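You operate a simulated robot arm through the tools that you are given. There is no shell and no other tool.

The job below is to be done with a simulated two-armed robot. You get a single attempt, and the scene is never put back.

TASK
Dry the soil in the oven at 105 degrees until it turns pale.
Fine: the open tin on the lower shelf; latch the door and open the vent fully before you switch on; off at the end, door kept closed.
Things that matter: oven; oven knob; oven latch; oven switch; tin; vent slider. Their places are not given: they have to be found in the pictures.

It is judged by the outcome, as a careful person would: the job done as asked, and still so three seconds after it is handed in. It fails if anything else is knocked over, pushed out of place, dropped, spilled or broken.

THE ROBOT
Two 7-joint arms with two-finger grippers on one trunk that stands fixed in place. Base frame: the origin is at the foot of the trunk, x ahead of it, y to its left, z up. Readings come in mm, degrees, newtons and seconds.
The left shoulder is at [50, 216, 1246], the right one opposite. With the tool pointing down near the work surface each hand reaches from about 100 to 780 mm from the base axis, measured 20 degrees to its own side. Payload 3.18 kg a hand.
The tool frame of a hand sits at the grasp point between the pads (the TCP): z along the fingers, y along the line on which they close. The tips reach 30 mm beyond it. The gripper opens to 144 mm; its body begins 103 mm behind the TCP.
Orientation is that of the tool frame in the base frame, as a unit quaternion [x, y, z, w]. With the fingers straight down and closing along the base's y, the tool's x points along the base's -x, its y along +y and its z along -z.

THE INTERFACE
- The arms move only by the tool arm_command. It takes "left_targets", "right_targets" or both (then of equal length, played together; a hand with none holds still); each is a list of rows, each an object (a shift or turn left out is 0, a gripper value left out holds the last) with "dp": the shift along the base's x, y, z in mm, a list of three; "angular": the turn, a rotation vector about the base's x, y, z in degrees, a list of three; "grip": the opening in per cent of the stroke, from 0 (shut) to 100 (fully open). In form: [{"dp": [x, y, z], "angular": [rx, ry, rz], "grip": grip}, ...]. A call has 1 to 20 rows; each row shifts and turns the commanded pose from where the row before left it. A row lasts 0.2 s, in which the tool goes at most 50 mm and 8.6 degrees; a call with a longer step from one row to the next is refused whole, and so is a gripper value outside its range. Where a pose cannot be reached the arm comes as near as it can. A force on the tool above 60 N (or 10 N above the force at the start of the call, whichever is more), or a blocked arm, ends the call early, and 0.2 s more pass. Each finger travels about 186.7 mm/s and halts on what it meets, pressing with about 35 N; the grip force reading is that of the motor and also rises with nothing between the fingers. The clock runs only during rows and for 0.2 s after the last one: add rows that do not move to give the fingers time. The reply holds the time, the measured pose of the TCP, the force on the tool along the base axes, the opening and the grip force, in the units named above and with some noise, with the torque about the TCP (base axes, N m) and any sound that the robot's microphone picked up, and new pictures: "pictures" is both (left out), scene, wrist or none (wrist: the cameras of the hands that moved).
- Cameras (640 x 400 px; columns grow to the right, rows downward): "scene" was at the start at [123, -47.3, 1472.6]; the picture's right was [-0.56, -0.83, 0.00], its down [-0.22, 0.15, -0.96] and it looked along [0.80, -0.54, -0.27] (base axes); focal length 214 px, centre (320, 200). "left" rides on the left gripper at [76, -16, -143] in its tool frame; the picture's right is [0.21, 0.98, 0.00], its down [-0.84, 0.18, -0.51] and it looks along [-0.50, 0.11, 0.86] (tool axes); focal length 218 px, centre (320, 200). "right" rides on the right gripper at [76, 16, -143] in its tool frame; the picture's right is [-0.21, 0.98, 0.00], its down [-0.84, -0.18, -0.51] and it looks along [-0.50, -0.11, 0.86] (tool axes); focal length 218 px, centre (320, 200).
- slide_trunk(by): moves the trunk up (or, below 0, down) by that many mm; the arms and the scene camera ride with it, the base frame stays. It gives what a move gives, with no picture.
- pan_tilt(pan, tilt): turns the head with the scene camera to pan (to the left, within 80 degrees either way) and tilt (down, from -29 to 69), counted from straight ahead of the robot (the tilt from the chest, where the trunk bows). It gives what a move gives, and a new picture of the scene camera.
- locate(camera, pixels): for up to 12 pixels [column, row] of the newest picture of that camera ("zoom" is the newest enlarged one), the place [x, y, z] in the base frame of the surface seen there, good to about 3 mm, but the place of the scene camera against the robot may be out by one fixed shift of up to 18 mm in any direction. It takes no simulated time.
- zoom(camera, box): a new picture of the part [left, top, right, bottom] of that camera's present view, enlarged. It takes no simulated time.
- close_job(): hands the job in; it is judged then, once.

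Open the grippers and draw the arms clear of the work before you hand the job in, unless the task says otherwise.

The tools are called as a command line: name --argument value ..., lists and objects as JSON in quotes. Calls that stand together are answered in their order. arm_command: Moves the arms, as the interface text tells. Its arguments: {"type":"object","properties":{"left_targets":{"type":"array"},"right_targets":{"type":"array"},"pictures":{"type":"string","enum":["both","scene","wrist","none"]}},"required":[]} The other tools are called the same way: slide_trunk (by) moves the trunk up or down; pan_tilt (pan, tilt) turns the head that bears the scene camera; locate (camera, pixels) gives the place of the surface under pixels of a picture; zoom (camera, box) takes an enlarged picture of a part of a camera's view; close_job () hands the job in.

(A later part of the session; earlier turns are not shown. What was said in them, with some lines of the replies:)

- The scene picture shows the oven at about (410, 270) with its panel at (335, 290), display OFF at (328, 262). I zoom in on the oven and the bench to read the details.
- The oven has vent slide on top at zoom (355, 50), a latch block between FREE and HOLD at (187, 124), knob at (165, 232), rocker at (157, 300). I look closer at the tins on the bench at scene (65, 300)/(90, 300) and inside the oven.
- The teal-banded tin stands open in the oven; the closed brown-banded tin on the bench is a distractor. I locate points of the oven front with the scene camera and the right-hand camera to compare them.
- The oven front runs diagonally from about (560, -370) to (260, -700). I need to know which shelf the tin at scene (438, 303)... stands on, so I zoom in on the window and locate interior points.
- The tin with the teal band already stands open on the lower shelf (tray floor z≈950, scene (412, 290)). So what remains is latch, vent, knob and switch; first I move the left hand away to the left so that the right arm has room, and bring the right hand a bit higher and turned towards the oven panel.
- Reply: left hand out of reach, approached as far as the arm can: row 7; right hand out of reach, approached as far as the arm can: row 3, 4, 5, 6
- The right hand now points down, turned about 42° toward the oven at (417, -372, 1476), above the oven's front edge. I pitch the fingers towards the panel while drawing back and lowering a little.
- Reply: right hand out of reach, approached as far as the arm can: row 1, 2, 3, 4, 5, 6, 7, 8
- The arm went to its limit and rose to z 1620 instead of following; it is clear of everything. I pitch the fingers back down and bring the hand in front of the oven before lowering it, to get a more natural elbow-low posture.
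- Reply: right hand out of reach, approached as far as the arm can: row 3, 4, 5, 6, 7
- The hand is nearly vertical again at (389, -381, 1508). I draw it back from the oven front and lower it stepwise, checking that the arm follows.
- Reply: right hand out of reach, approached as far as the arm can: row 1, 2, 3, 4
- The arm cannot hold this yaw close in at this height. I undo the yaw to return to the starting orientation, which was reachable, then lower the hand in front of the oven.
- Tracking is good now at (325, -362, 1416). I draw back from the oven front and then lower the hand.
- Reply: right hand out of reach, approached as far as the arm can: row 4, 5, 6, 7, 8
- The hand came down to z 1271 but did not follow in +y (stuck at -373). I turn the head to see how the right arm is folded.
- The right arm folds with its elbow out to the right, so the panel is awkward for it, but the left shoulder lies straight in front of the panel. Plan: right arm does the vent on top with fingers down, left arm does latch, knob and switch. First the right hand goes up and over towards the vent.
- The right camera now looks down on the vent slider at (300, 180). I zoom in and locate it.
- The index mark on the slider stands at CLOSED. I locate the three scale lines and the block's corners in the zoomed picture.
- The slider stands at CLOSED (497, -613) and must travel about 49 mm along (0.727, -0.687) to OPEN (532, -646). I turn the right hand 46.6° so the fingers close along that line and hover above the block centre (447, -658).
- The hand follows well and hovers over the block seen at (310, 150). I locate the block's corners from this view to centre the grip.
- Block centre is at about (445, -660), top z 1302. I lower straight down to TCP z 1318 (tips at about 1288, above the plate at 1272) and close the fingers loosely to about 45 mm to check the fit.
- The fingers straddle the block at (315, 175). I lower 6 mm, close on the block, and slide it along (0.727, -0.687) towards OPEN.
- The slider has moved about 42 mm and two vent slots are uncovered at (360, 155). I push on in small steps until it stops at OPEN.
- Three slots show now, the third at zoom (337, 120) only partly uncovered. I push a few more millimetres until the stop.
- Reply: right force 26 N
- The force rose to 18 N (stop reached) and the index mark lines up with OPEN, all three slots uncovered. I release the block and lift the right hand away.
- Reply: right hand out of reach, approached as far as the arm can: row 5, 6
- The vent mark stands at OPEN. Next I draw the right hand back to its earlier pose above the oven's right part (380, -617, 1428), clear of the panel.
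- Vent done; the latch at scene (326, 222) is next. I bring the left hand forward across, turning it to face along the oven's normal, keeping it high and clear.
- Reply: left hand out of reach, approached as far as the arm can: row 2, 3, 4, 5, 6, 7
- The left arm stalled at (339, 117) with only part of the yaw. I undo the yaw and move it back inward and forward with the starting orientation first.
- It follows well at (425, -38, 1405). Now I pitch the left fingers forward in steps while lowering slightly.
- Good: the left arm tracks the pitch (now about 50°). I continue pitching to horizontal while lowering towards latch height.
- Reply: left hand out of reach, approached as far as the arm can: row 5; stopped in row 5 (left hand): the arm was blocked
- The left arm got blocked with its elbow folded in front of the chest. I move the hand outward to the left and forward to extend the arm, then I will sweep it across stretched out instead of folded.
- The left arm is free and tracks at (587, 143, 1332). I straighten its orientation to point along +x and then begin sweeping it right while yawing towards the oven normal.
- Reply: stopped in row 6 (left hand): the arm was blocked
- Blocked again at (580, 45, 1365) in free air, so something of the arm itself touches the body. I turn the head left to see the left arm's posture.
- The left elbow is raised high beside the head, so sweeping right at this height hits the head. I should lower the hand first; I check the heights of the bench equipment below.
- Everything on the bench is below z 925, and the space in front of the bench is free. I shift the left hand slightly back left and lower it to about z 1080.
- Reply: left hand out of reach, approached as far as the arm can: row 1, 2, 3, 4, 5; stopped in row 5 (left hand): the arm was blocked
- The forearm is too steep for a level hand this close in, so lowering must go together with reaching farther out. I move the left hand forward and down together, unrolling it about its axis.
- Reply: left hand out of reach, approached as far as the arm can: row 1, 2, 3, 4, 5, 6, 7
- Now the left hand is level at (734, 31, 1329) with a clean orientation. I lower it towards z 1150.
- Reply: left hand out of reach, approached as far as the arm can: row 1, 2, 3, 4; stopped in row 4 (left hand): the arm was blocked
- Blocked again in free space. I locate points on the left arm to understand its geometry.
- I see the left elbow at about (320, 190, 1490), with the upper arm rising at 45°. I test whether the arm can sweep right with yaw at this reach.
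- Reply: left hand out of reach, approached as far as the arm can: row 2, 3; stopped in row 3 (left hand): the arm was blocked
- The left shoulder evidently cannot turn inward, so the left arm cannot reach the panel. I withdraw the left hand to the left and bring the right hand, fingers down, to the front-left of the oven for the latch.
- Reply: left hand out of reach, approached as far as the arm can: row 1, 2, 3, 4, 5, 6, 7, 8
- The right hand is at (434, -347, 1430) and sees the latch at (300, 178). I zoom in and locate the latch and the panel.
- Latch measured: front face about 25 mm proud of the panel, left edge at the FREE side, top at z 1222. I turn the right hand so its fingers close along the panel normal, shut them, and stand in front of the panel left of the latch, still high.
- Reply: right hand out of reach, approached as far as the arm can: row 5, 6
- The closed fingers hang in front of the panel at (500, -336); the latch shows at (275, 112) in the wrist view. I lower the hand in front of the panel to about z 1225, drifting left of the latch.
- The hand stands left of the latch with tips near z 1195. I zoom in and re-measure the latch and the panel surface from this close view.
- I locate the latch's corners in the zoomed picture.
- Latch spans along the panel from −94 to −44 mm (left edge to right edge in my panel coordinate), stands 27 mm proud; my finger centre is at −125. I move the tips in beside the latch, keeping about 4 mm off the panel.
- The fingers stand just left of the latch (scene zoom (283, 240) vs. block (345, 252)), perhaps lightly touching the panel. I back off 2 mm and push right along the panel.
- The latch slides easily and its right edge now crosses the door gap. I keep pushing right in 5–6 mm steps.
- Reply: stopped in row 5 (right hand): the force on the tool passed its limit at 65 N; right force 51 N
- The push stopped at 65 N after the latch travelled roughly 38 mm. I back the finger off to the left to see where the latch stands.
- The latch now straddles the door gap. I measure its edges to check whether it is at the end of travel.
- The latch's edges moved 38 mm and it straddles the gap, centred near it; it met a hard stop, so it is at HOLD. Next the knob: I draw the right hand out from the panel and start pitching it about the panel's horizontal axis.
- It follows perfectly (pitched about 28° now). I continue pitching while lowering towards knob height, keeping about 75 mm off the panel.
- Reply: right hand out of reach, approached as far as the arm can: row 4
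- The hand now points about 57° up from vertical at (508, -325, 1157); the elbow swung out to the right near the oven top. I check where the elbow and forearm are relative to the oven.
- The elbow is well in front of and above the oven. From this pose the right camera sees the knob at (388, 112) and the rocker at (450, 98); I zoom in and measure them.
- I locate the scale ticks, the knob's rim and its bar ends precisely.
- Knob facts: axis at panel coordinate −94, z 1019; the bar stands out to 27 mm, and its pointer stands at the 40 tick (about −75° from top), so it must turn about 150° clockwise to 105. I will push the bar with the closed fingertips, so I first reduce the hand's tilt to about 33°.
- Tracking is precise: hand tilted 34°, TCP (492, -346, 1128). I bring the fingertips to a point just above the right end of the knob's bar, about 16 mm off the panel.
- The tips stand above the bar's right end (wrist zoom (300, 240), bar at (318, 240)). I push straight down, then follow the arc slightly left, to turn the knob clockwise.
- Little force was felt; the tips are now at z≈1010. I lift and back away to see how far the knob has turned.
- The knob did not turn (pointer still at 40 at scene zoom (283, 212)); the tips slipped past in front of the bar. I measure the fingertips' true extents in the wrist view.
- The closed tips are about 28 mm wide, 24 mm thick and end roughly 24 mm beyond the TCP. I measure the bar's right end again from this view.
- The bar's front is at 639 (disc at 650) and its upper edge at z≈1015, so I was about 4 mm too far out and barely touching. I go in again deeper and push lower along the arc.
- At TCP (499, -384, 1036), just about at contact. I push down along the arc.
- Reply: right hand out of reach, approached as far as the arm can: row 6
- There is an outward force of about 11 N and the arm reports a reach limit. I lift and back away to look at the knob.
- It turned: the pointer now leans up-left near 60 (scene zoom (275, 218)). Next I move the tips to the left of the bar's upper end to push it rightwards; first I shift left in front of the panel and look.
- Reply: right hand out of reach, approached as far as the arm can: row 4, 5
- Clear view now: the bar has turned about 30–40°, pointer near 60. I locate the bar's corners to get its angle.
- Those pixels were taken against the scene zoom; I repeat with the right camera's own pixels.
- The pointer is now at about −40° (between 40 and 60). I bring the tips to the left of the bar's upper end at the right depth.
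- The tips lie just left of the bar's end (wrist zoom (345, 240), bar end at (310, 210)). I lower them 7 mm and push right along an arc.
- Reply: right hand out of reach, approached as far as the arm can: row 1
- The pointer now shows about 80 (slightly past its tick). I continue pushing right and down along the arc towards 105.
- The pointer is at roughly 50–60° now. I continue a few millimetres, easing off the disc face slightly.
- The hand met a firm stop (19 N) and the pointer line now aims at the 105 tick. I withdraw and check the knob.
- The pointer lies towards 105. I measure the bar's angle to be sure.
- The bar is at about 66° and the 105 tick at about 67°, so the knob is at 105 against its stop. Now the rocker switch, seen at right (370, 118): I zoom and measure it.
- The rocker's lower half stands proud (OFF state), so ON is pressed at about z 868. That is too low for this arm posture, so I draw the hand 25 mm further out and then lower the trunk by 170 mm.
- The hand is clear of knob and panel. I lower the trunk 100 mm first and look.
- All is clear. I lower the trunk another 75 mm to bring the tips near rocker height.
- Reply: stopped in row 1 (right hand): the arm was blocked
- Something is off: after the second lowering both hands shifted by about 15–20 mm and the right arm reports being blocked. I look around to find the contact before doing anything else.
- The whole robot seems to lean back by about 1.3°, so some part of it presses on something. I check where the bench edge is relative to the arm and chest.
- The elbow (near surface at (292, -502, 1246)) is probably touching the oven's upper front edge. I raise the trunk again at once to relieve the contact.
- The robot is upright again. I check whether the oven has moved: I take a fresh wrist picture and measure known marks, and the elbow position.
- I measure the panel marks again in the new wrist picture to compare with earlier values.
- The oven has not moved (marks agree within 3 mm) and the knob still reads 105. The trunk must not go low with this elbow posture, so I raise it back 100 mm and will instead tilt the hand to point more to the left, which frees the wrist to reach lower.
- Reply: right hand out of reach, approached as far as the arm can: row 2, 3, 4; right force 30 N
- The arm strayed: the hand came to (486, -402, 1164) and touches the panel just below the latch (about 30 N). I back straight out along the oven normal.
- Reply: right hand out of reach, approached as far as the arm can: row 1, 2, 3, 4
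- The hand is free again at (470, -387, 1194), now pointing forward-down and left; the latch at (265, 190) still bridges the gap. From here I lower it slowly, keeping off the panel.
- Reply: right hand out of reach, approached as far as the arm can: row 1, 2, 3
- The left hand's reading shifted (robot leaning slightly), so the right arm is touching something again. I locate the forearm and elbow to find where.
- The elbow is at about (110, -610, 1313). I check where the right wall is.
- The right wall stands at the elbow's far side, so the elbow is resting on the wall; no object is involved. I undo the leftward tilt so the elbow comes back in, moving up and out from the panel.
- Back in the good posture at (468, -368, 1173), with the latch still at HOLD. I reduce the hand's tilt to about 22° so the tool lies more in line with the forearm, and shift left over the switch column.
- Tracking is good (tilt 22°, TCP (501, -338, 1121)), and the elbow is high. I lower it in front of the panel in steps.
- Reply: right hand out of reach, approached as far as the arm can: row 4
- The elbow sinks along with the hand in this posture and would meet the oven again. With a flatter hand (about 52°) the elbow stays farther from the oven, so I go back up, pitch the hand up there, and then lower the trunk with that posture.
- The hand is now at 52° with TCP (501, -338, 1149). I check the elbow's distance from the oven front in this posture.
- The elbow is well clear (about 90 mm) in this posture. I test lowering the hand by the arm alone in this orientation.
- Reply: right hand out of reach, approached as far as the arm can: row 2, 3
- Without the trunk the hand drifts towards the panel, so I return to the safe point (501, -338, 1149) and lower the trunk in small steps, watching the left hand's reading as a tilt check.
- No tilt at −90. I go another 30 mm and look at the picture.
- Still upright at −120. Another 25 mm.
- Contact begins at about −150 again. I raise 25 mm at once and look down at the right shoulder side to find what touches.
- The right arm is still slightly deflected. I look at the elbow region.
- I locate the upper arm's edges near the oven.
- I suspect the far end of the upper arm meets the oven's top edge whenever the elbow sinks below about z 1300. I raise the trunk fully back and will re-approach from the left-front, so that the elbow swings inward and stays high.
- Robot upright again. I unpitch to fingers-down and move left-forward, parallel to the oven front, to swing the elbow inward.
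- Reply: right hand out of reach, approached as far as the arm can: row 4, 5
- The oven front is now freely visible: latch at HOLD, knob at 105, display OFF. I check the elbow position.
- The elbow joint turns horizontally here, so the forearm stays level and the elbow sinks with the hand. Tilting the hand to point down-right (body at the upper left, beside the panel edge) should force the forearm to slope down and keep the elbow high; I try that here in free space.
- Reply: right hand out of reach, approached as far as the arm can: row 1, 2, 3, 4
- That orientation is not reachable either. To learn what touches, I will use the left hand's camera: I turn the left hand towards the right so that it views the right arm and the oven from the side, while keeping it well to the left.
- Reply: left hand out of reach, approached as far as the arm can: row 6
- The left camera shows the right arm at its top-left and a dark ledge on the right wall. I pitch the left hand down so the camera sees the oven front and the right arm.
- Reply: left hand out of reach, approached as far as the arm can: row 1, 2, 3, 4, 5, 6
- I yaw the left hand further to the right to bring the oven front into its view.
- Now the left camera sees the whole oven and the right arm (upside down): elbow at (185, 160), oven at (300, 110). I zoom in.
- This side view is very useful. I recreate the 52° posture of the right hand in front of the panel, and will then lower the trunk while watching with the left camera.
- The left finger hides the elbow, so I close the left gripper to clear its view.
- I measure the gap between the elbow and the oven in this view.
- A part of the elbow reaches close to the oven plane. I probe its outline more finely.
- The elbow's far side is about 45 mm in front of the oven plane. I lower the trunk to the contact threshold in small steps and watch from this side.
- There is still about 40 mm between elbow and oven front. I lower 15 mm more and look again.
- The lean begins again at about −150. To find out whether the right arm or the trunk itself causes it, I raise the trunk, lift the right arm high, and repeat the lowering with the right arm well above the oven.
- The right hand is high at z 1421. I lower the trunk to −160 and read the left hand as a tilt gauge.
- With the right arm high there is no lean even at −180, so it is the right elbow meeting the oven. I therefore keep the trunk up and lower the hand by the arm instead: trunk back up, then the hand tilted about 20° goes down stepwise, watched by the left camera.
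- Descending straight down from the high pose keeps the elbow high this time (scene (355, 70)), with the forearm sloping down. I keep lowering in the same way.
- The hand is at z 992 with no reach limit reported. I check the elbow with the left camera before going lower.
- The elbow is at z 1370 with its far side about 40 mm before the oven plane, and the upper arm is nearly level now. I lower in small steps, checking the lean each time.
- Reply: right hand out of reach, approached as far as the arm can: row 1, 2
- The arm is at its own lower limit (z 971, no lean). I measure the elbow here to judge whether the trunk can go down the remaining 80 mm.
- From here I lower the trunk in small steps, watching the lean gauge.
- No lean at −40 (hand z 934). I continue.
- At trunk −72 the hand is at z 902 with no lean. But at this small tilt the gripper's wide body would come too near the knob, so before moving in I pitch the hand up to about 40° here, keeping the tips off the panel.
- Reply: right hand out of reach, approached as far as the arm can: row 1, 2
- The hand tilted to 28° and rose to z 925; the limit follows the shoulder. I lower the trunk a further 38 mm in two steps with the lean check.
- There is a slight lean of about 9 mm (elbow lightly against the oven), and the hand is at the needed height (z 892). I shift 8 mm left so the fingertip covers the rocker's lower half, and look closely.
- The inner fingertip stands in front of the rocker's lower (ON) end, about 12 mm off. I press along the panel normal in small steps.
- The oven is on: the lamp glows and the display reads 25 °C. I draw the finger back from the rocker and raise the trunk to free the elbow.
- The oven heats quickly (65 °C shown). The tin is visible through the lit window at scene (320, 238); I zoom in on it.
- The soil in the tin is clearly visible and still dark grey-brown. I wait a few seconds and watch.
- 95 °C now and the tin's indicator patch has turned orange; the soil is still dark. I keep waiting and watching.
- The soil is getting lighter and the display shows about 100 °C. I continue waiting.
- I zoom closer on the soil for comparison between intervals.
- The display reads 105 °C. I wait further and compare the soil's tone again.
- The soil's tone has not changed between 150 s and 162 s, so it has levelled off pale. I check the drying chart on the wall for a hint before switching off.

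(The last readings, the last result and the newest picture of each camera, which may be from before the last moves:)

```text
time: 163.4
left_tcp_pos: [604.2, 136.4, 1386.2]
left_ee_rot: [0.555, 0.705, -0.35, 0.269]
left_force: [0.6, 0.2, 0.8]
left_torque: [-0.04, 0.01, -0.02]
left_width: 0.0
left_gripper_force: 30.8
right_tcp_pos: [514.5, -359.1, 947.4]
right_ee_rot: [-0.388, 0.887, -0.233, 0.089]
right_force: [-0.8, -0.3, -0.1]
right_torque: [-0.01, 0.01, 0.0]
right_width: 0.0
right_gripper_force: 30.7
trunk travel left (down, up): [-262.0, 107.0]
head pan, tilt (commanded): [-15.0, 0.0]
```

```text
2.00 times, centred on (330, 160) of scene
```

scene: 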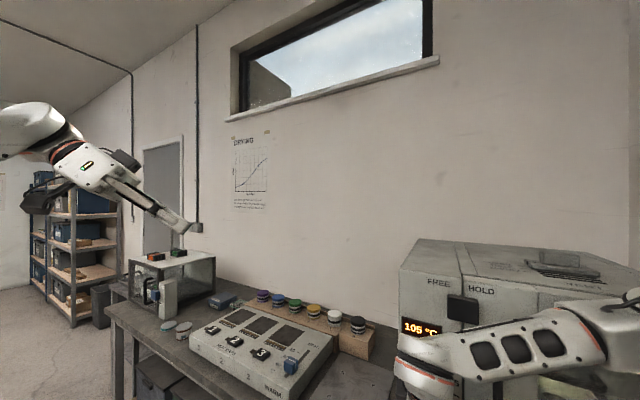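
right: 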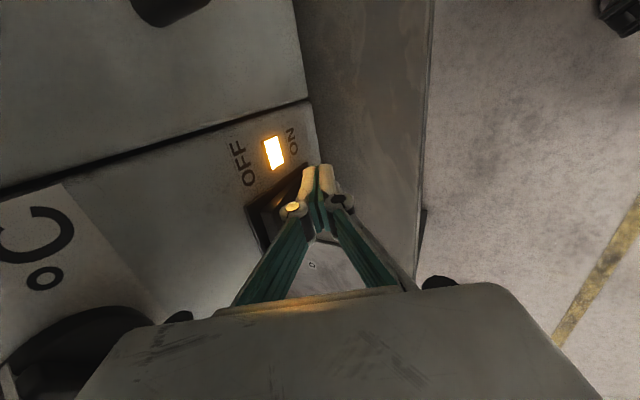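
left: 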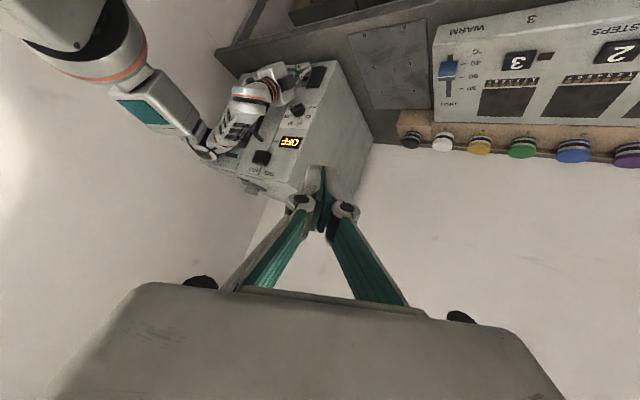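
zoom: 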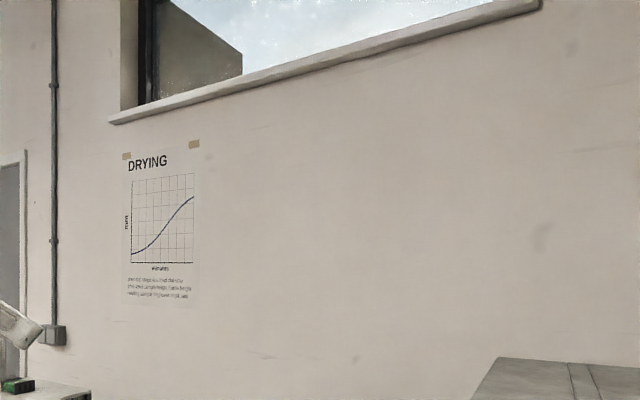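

The chart gives nothing more; the oven holds 105 °C. I turn the head back, lower the trunk 21 mm so that the tip faces the rocker's upper (OFF) half, and check the view.

pan_tilt --pan -58 --tilt 22

zoom --camera "scene" --box '[315, 226, 335, 246]'

slide_trunk --by -21

arm_command --right_targets '[{"dp": [0, 0, 0]}]' --pictures "both"

zoom --camera "right" --box '[200, 80, 400, 260]'

```text
time: 164.5
left_tcp_pos: [604.0, 135.3, 1385.1]
left_ee_rot: [0.556, 0.704, -0.351, 0.268]
left_force: [0.4, 0.2, 0.2]
left_torque: [0.0, 0.0, 0.02]
left_width: 0.0
left_gripper_force: 31.3
right_tcp_pos: [514.2, -356.3, 946.0]
right_ee_rot: [-0.388, 0.887, -0.232, 0.089]
right_force: [0.6, 0.7, -0.7]
right_torque: [0.0, -0.01, 0.01]
right_width: 0.0
right_gripper_force: 30.6
trunk travel left (down, up): [-262.0, 107.0]
head pan, tilt (commanded): [-58.0, 22.0]
```

scene: 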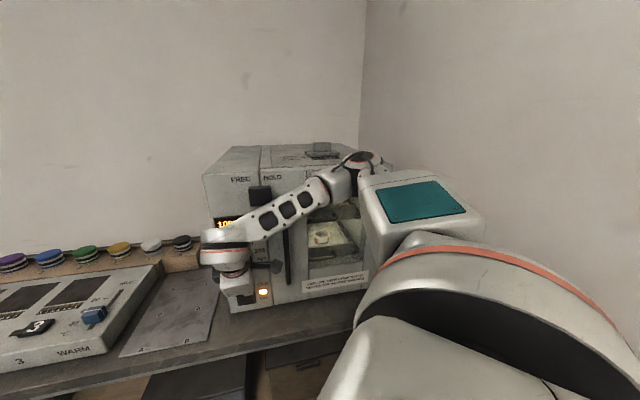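

```text
16.00 times, centred on (325, 236) of scene
```

zoom: 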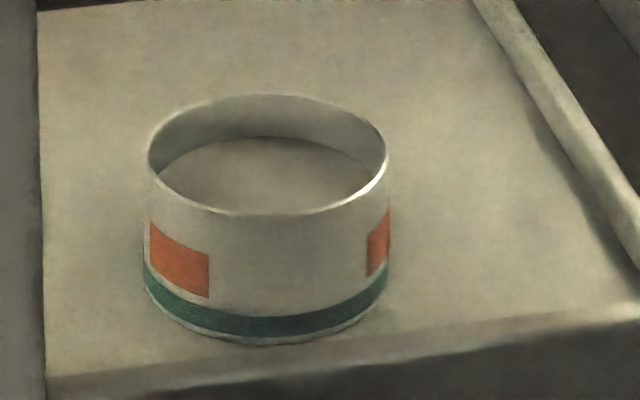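

```text
time: 165.2
left_tcp_pos: [602.0, 139.3, 1363.7]
left_ee_rot: [0.555, 0.704, -0.352, 0.27]
left_force: [-0.6, 0.7, -0.1]
left_torque: [0.01, 0.01, -0.02]
left_width: 0.1
left_gripper_force: 30.8
right_tcp_pos: [512.4, -353.4, 925.2]
right_ee_rot: [-0.387, 0.887, -0.234, 0.091]
right_force: [0.5, -0.3, 0.2]
right_torque: [0.02, -0.01, -0.02]
right_width: 0.0
right_gripper_force: 30.9
trunk travel left (down, up): [-241.0, 128.0]
head pan, tilt (commanded): [-58.0, 22.0]
```

```text
time: 165.6
left_tcp_pos: [600.6, 138.3, 1365.6]
left_ee_rot: [0.555, 0.703, -0.352, 0.271]
left_force: [0.6, 0.8, 0.4]
left_torque: [-0.02, -0.01, -0.03]
left_width: 0.1
left_gripper_force: 30.4
right_tcp_pos: [512.3, -355.3, 926.7]
right_ee_rot: [-0.386, 0.887, -0.235, 0.091]
right_force: [-0.6, -0.4, 0.0]
right_torque: [0.0, 0.03, 0.04]
right_width: 0.0
right_gripper_force: 31.2
trunk travel left (down, up): [-241.0, 128.0]
head pan, tilt (commanded): [-58.0, 22.0]
```

scene: 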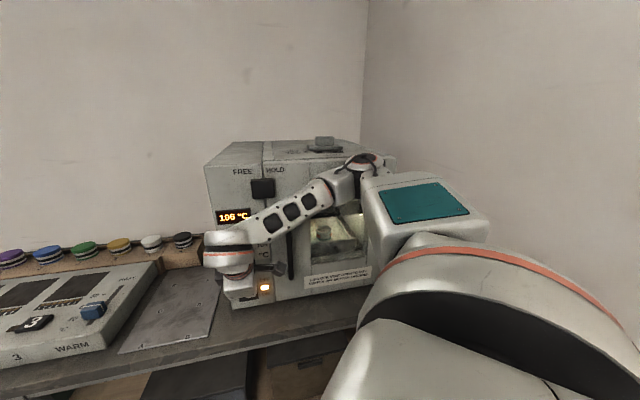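
right: 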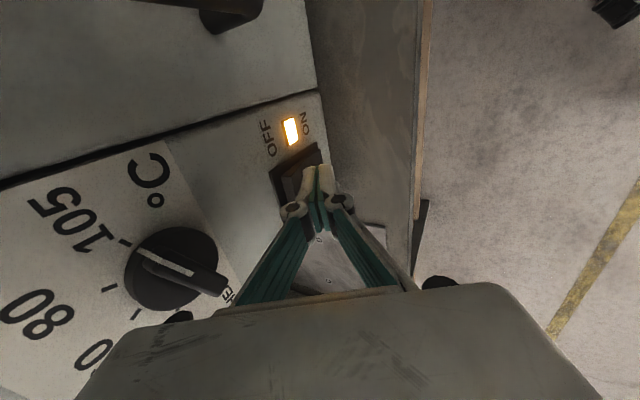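

```text
2.22 times, centred on (300, 170) of right
```

zoom: 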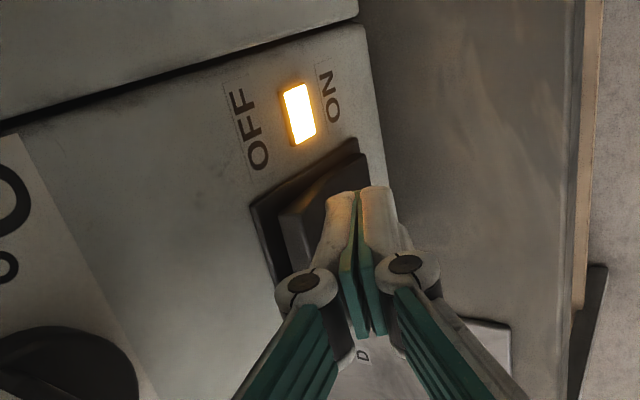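

The tip now faces the upper half of the rocker (tip height about z 908). I press along the panel normal to switch off.

arm_command --right_targets '[{"dp": [3.3, -3.1, 0]}, {"dp": [3.3, -3.1, 0]}, {"dp": [3.3, -3.1, 0]}, {"dp": [3.0, -2.8, 0]}]' --pictures "both"

zoom --camera "right" --box '[200, 80, 400, 260]'

```text
time: 166.6
left_tcp_pos: [601.6, 137.0, 1365.1]
left_ee_rot: [0.555, 0.705, -0.351, 0.269]
left_force: [0.4, 0.2, 0.5]
left_torque: [0.05, 0.0, 0.01]
left_width: 0.1
left_gripper_force: 30.1
right_tcp_pos: [524.9, -367.2, 927.8]
right_ee_rot: [-0.387, 0.887, -0.234, 0.09]
right_force: [-8.2, 13.3, 2.8]
right_torque: [0.12, 0.09, -0.04]
right_width: 0.2
right_gripper_force: 31.1
trunk travel left (down, up): [-241.0, 128.0]
head pan, tilt (commanded): [-58.0, 22.0]
```

scene: 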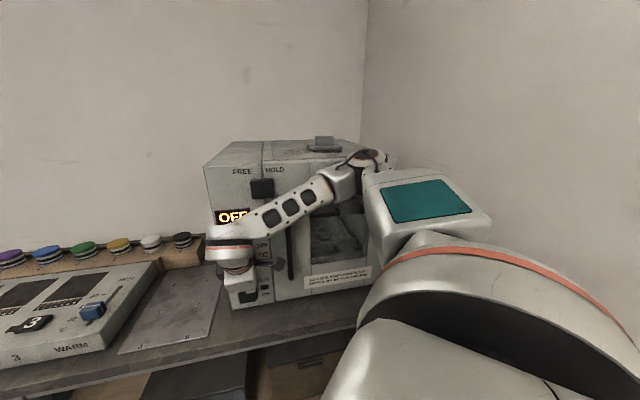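
right: 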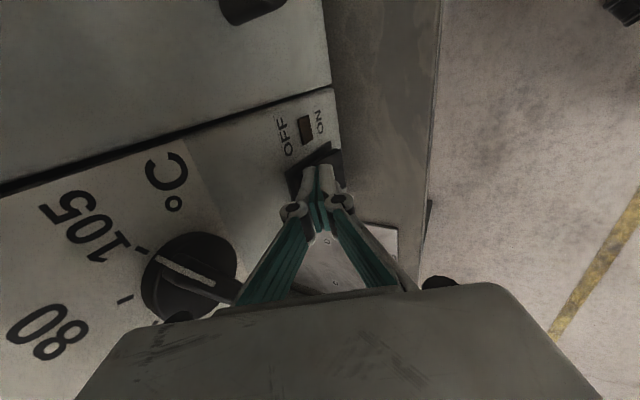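

```text
2.22 times, centred on (300, 170) of right
```

zoom: 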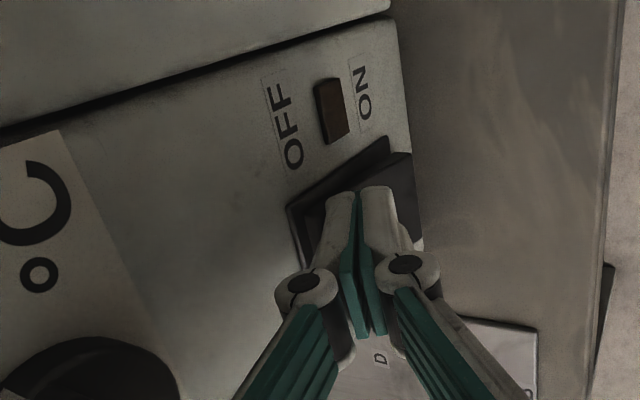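

The lamp is out and the display reads OFF. I draw the finger straight back from the switch.

arm_command --right_targets '[{"dp": [-4, 4, 0]}, {"dp": [-5, 5, 0]}, {"dp": [-5, 5, 2]}, {"dp": [-5, 5, 3]}]' --pictures "wrist"

```text
time: 167.6
left_tcp_pos: [597.9, 137.0, 1366.9]
left_ee_rot: [0.556, 0.704, -0.35, 0.27]
left_force: [-0.3, 0.8, -0.6]
left_torque: [0.01, 0.01, -0.03]
left_width: 0.2
left_gripper_force: 30.4
right_tcp_pos: [504.5, -350.0, 932.8]
right_ee_rot: [-0.385, 0.887, -0.236, 0.092]
right_force: [0.0, 1.0, 0.8]
right_torque: [0.02, 0.02, -0.01]
right_width: 0.0
right_gripper_force: 31.5
trunk travel left (down, up): [-241.0, 128.0]
head pan, tilt (commanded): [-58.0, 22.0]
```

right: 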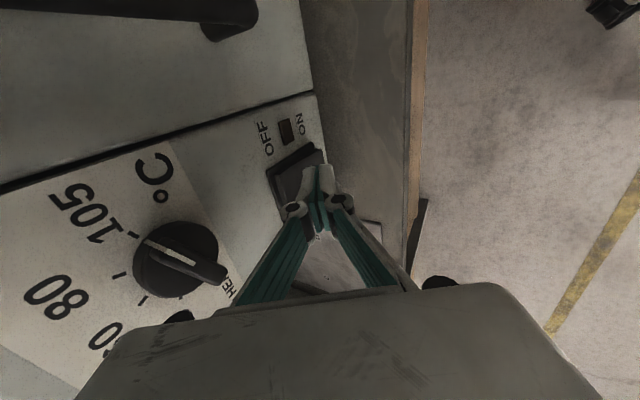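

I raise the trunk 40 mm to free the elbow, then move the hand further out.

slide_trunk --by 40

arm_command --right_targets '[{"dp": [-5, 5, 5]}, {"dp": [-5, 5, 10]}, {"dp": [-4, 4, 15]}, {"dp": [-2, 2, 20]}]' --pictures "both"

```text
time: 168.4
left_tcp_pos: [604.9, 135.8, 1402.6]
left_ee_rot: [0.555, 0.705, -0.351, 0.267]
left_force: [0.1, 0.1, 0.2]
left_torque: [-0.02, 0.05, -0.05]
left_width: 0.0
left_gripper_force: 30.6
right_tcp_pos: [509.9, -351.0, 983.0]
right_ee_rot: [-0.385, 0.886, -0.239, 0.101]
right_force: [0.5, -0.3, 0.2]
right_torque: [-0.01, 0.01, 0.0]
right_width: 0.0
right_gripper_force: 29.9
trunk travel left (down, up): [-281.0, 88.0]
head pan, tilt (commanded): [-58.0, 22.0]
```

```text
time: 169.4
left_tcp_pos: [602.0, 136.7, 1404.2]
left_ee_rot: [0.555, 0.705, -0.35, 0.269]
left_force: [0.3, 0.5, 0.1]
left_torque: [0.02, 0.01, 0.01]
left_width: 0.1
left_gripper_force: 31.1
right_tcp_pos: [491.9, -336.5, 1036.9]
right_ee_rot: [-0.384, 0.886, -0.239, 0.101]
right_force: [0.6, 0.3, -0.7]
right_torque: [-0.01, 0.0, 0.02]
right_width: 0.0
right_gripper_force: 30.8
trunk travel left (down, up): [-281.0, 88.0]
head pan, tilt (commanded): [-58.0, 22.0]
```

scene: 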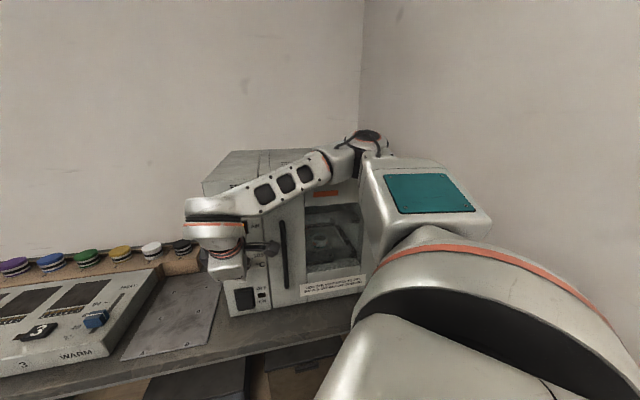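
right: 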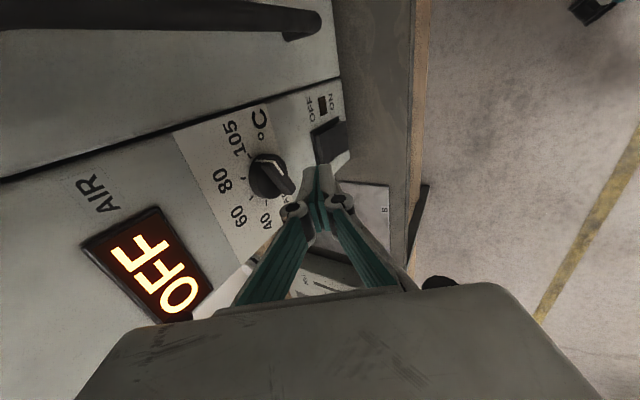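

Clear of the panel at (492, -336, 1037), display OFF, knob still at 105. I lift the right hand up in front of the oven while turning the fingers back down.

arm_command --right_targets '[{"dp": [-2, 2, 30]}, {"dp": [-2, 2, 40], "angular": [3, 3.2, 0]}, {"dp": [-2, 2, 40], "angular": [3, 3.2, 0]}, {"dp": [-2, 2, 40], "angular": [3, 3.2, 0]}, {"dp": [0, 0, 40], "angular": [3, 3.2, 0]}, {"dp": [0, 0, 40], "angular": [3, 3.2, 0]}, {"dp": [0, 0, 40], "angular": [3, 3.2, 0]}, {"dp": [0, 0, 40], "angular": [2, 2.1, 0]}]' --pictures "scene"

slide_trunk --by 44

```text
time: 171.2
left_tcp_pos: [603.7, 136.1, 1403.4]
left_ee_rot: [0.555, 0.704, -0.351, 0.27]
left_force: [-0.2, 0.3, 0.3]
left_torque: [0.0, 0.01, -0.03]
left_width: 0.1
left_gripper_force: 30.4
right_tcp_pos: [481.7, -325.4, 1345.9]
right_ee_rot: [-0.4, 0.917, -0.007, 0.002]
right_force: [0.0, -0.5, -0.6]
right_torque: [-0.06, -0.02, 0.02]
right_width: 0.0
right_gripper_force: 30.8
trunk travel left (down, up): [-281.0, 88.0]
head pan, tilt (commanded): [-58.0, 22.0]
```

scene: 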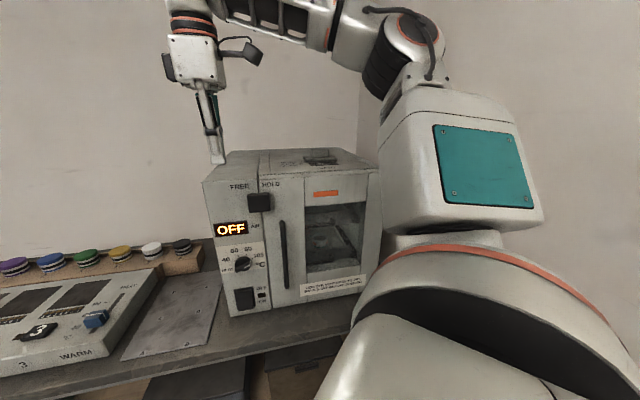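

```text
time: 172.1
left_tcp_pos: [603.7, 136.9, 1447.8]
left_ee_rot: [0.555, 0.705, -0.351, 0.268]
left_force: [-0.5, -0.3, -0.4]
left_torque: [0.02, -0.03, 0.0]
left_width: 0.0
left_gripper_force: 31.3
right_tcp_pos: [485.5, -326.0, 1388.2]
right_ee_rot: [-0.399, 0.917, -0.008, 0.002]
right_force: [0.0, 0.0, 0.0]
right_torque: [0.01, -0.01, 0.01]
right_width: 0.0
right_gripper_force: 30.7
trunk travel left (down, up): [-325.0, 44.0]
head pan, tilt (commanded): [-58.0, 22.0]
```

Everything is free now. I inspect the oven: latch, vent, knob, switch, door and soil.

pan_tilt --pan -50 --tilt 25

zoom --camera "scene" --box '[200, 110, 440, 330]'

arm_command --left_targets '[{"dp": [0, 0, 0]}]' --pictures "wrist"

zoom --camera "left" --box '[190, 20, 400, 220]'

```text
time: 172.8
left_tcp_pos: [603.2, 136.4, 1447.6]
left_ee_rot: [0.555, 0.705, -0.35, 0.27]
left_force: [-0.6, -0.1, -0.3]
left_torque: [0.02, -0.01, -0.02]
left_width: 0.0
left_gripper_force: 30.8
right_tcp_pos: [483.8, -327.6, 1387.0]
right_ee_rot: [-0.398, 0.917, -0.007, 0.001]
right_force: [0.1, -0.2, -0.7]
right_torque: [0.01, 0.03, 0.02]
right_width: 0.0
right_gripper_force: 29.9
trunk travel left (down, up): [-325.0, 44.0]
head pan, tilt (commanded): [-50.0, 25.0]
```

scene: 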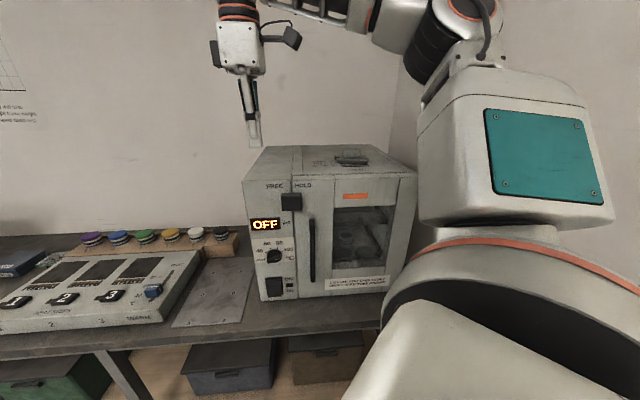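

```text
1.82 times, centred on (320, 220) of scene
```

zoom: 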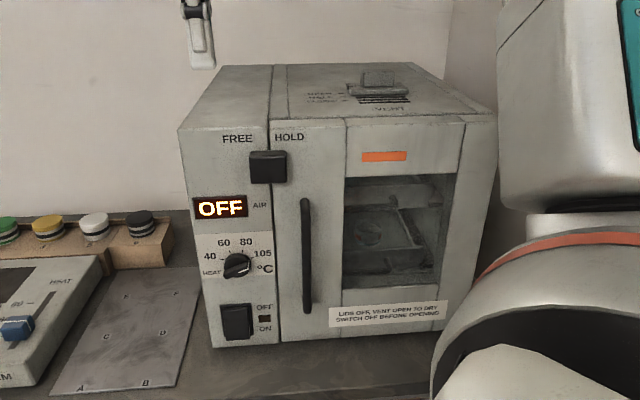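

```text
time: 173.2
left_tcp_pos: [603.6, 135.5, 1447.7]
left_ee_rot: [0.555, 0.704, -0.351, 0.268]
left_force: [-0.3, 0.1, -0.2]
left_torque: [0.04, -0.01, -0.01]
left_width: 0.1
left_gripper_force: 30.7
right_tcp_pos: [484.7, -325.8, 1387.5]
right_ee_rot: [-0.398, 0.917, -0.008, 0.001]
right_force: [-1.0, 0.2, 0.3]
right_torque: [-0.04, 0.02, -0.03]
right_width: 0.2
right_gripper_force: 30.9
trunk travel left (down, up): [-325.0, 44.0]
head pan, tilt (commanded): [-50.0, 25.0]
```

left: 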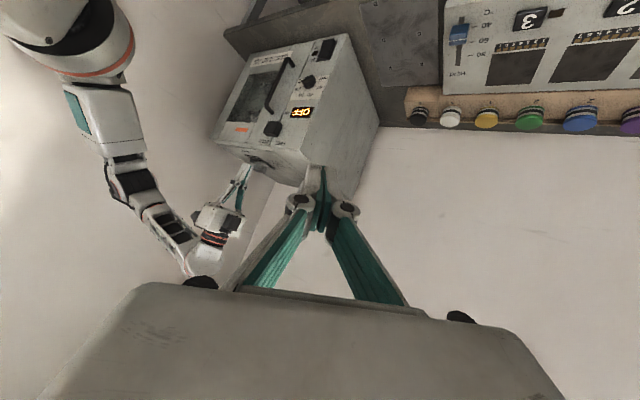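

```text
2.00 times, centred on (295, 120) of left
```

zoom: 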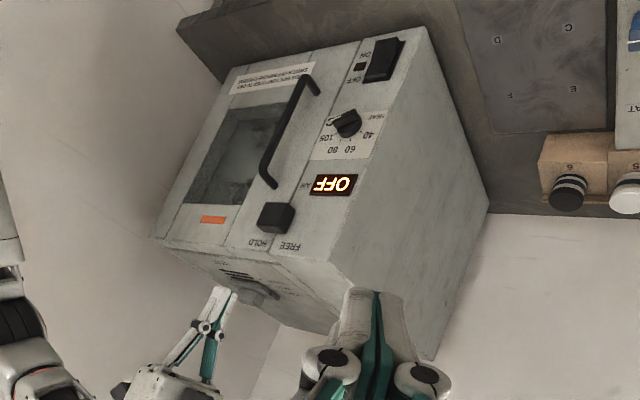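

Latch, vent, knob, OFF and the closed door are all as wanted. I look at the soil once more without the interior light.

zoom --camera "scene" --box '[340, 215, 385, 260]'

zoom --camera "scene" --box '[240, 235, 310, 305]'

zoom --camera "scene" --box '[260, 140, 400, 215]'

```text
8.89 times, centred on (362, 238) of scene
```

zoom: 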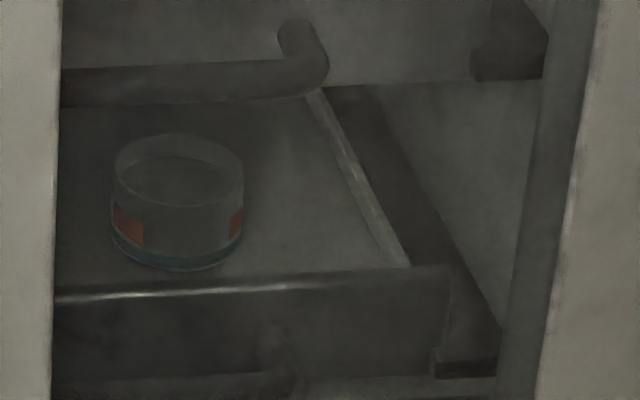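

```text
5.71 times, centred on (275, 270) of scene
```

zoom: 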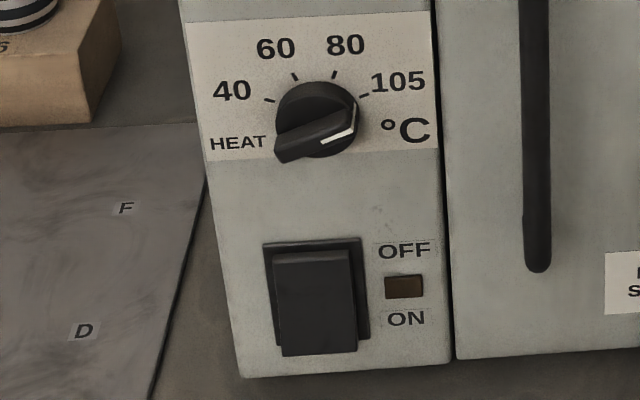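

```text
4.57 times, centred on (330, 178) of scene
```

zoom: 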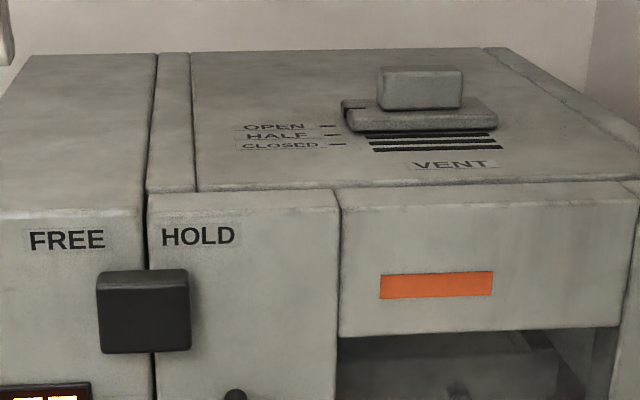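

All settings hold: latch HOLD, vent OPEN, knob 105, switch OFF, door closed. I now draw both arms clear and open the grippers.

arm_command --right_targets '[{"dp": [-8, -2, 7], "angular": [0, 0, -7.5]}, {"dp": [-8, -2, 7], "angular": [0, 0, -7.5]}, {"dp": [-8, -4, 7], "angular": [0, 0, -7.5]}, {"dp": [-8, -4, 7], "angular": [0, 0, -7.5]}, {"dp": [-9, -5, 7], "angular": [0, 0, -7.5]}, {"dp": [-9, -5, 6], "angular": [0, 0, -7.5]}, {"dp": [-15, -5, 0]}, {"dp": [-20, -5, 0]}, {"dp": [-20, -5, 0]}, {"dp": [-20, -5, 0]}]' --left_targets '[{"dp": [0, 5, 0]}, {"dp": [0, 10, 0]}, {"dp": [0, 15, 0]}, {"dp": [0, 15, 0]}, {"dp": [0, 15, 0]}, {"dp": [0, 15, 0]}, {"dp": [0, 10, 0]}, {"dp": [0, 0, 0], "grip": 100}, {"dp": [0, 0, 0], "grip": 100}, {"dp": [0, 0, 0], "grip": 100}]' --pictures "scene"

```text
time: 175.4
left_tcp_pos: [602.1, 219.9, 1449.8]
left_ee_rot: [0.556, 0.705, -0.35, 0.268]
left_force: [-0.2, -0.7, 0.8]
left_torque: [0.02, 0.0, 0.02]
left_width: 144.1
left_gripper_force: 0.1
right_tcp_pos: [357.1, -368.1, 1428.5]
right_ee_rot: [-0.018, 1.0, -0.008, -0.001]
right_force: [0.2, 0.2, -0.6]
right_torque: [0.01, -0.01, 0.03]
right_width: 0.2
right_gripper_force: 31.0
trunk travel left (down, up): [-325.0, 44.0]
head pan, tilt (commanded): [-50.0, 25.0]
```

scene: 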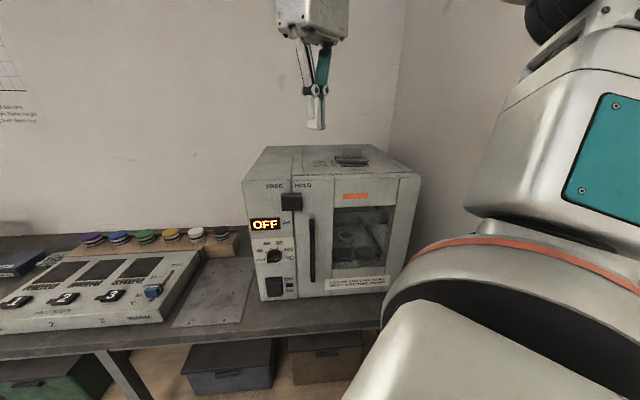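

Both arms are away from the oven. I open the right gripper and take a last overall picture.

arm_command --right_targets '[{"dp": [-10, 0, 0], "grip": 100}, {"dp": [-10, 0, 0], "grip": 100}, {"dp": [-10, 0, 0], "grip": 100}, {"dp": [0, 0, 0], "grip": 100}, {"dp": [0, 0, 0], "grip": 100}]' --pictures "both"

zoom --camera "scene" --box '[220, 120, 440, 320]'

```text
time: 176.6
left_tcp_pos: [601.1, 220.0, 1448.5]
left_ee_rot: [0.555, 0.705, -0.351, 0.269]
left_force: [0.0, 0.4, -1.1]
left_torque: [0.02, -0.01, -0.01]
left_width: 143.8
left_gripper_force: 0.1
right_tcp_pos: [329.2, -369.2, 1428.9]
right_ee_rot: [-0.018, 1.0, -0.008, -0.003]
right_force: [0.6, 0.2, 0.5]
right_torque: [-0.01, -0.02, -0.03]
right_width: 143.9
right_gripper_force: 0.0
trunk travel left (down, up): [-325.0, 44.0]
head pan, tilt (commanded): [-50.0, 25.0]
```

scene: 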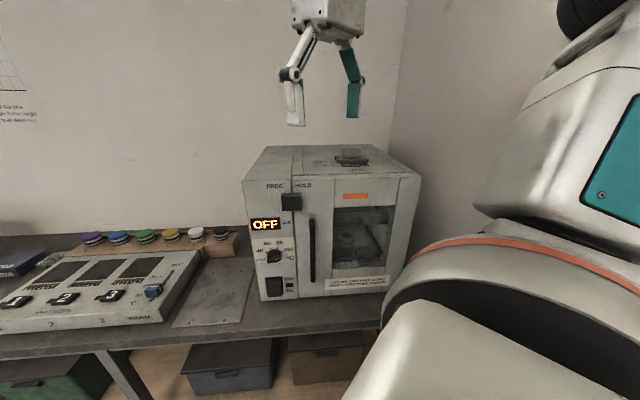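
right: 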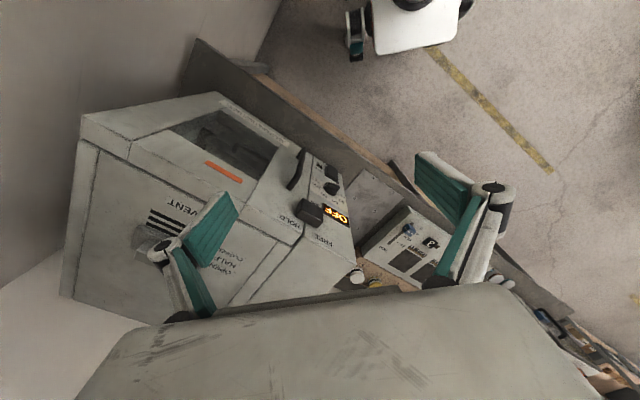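

```text
2.00 times, centred on (330, 220) of scene
```

zoom: 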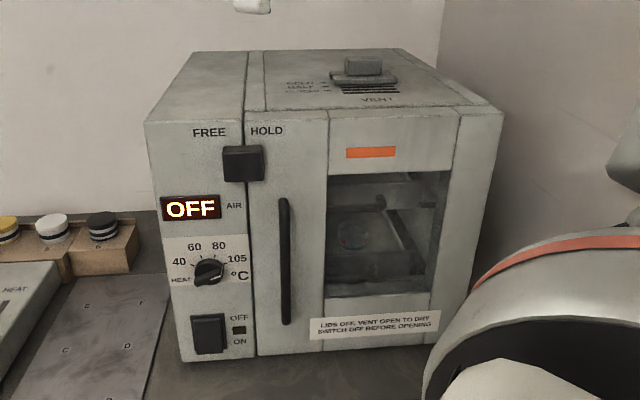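

I compare the soil once more in this unlit view with the picture from the start.

zoom --camera "scene" --box '[330, 215, 370, 255]'

```text
10.00 times, centred on (350, 235) of scene
```

zoom: 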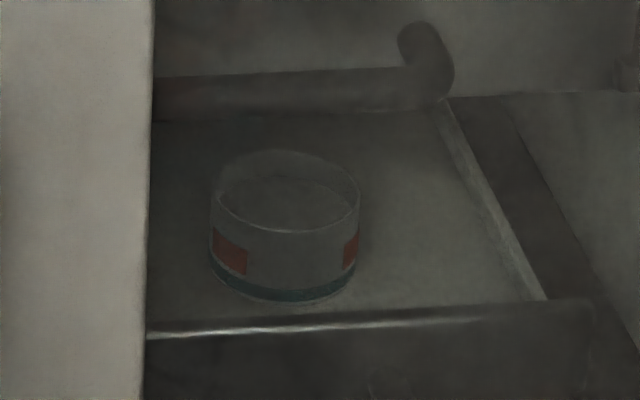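

The soil's tone now matches the pale tray and tin wall, whereas it stood out dark when heating began. The oven is off with its door closed and latched, and both arms are clear with open grippers, so I hand the job in.

close_job

```text
The job is handed in.
```

I handed the job in with the soil dried at 105 °C. The oven is switched off, and the door is closed and latched. I don't have the verdict.

- **Tin:** it was already standing open on the lower shelf, so I left it there.
- **Before switching on:** I slid the vent from CLOSED to OPEN until it met its stop. I then pushed the latch across to HOLD and turned the knob from 40 to 105 against its stop.
- **Drying:** the oven was on for about 32 seconds, and the display reached 105 °C by about 19 seconds. The soil lightened from dark to pale and looked the same for the last 15 seconds or so. The closest check was with the inside light on. With the light off at the end it was harder to judge, but the soil's tone matched the tray.
- **Contact with the oven:** while I worked out how to reach the switch, the robot's right elbow leaned on the oven several times, once enough to tilt the robot about 1.3°. One fingertip also pressed the panel just below the latch. After the hardest lean, marks on the panel were within 3 mm of their earlier positions. I did not re-measure after the later, lighter leans, but the oven looks in place in the last picture. I did not touch anything else on the bench.

Both arms are drawn clear with their grippers open.
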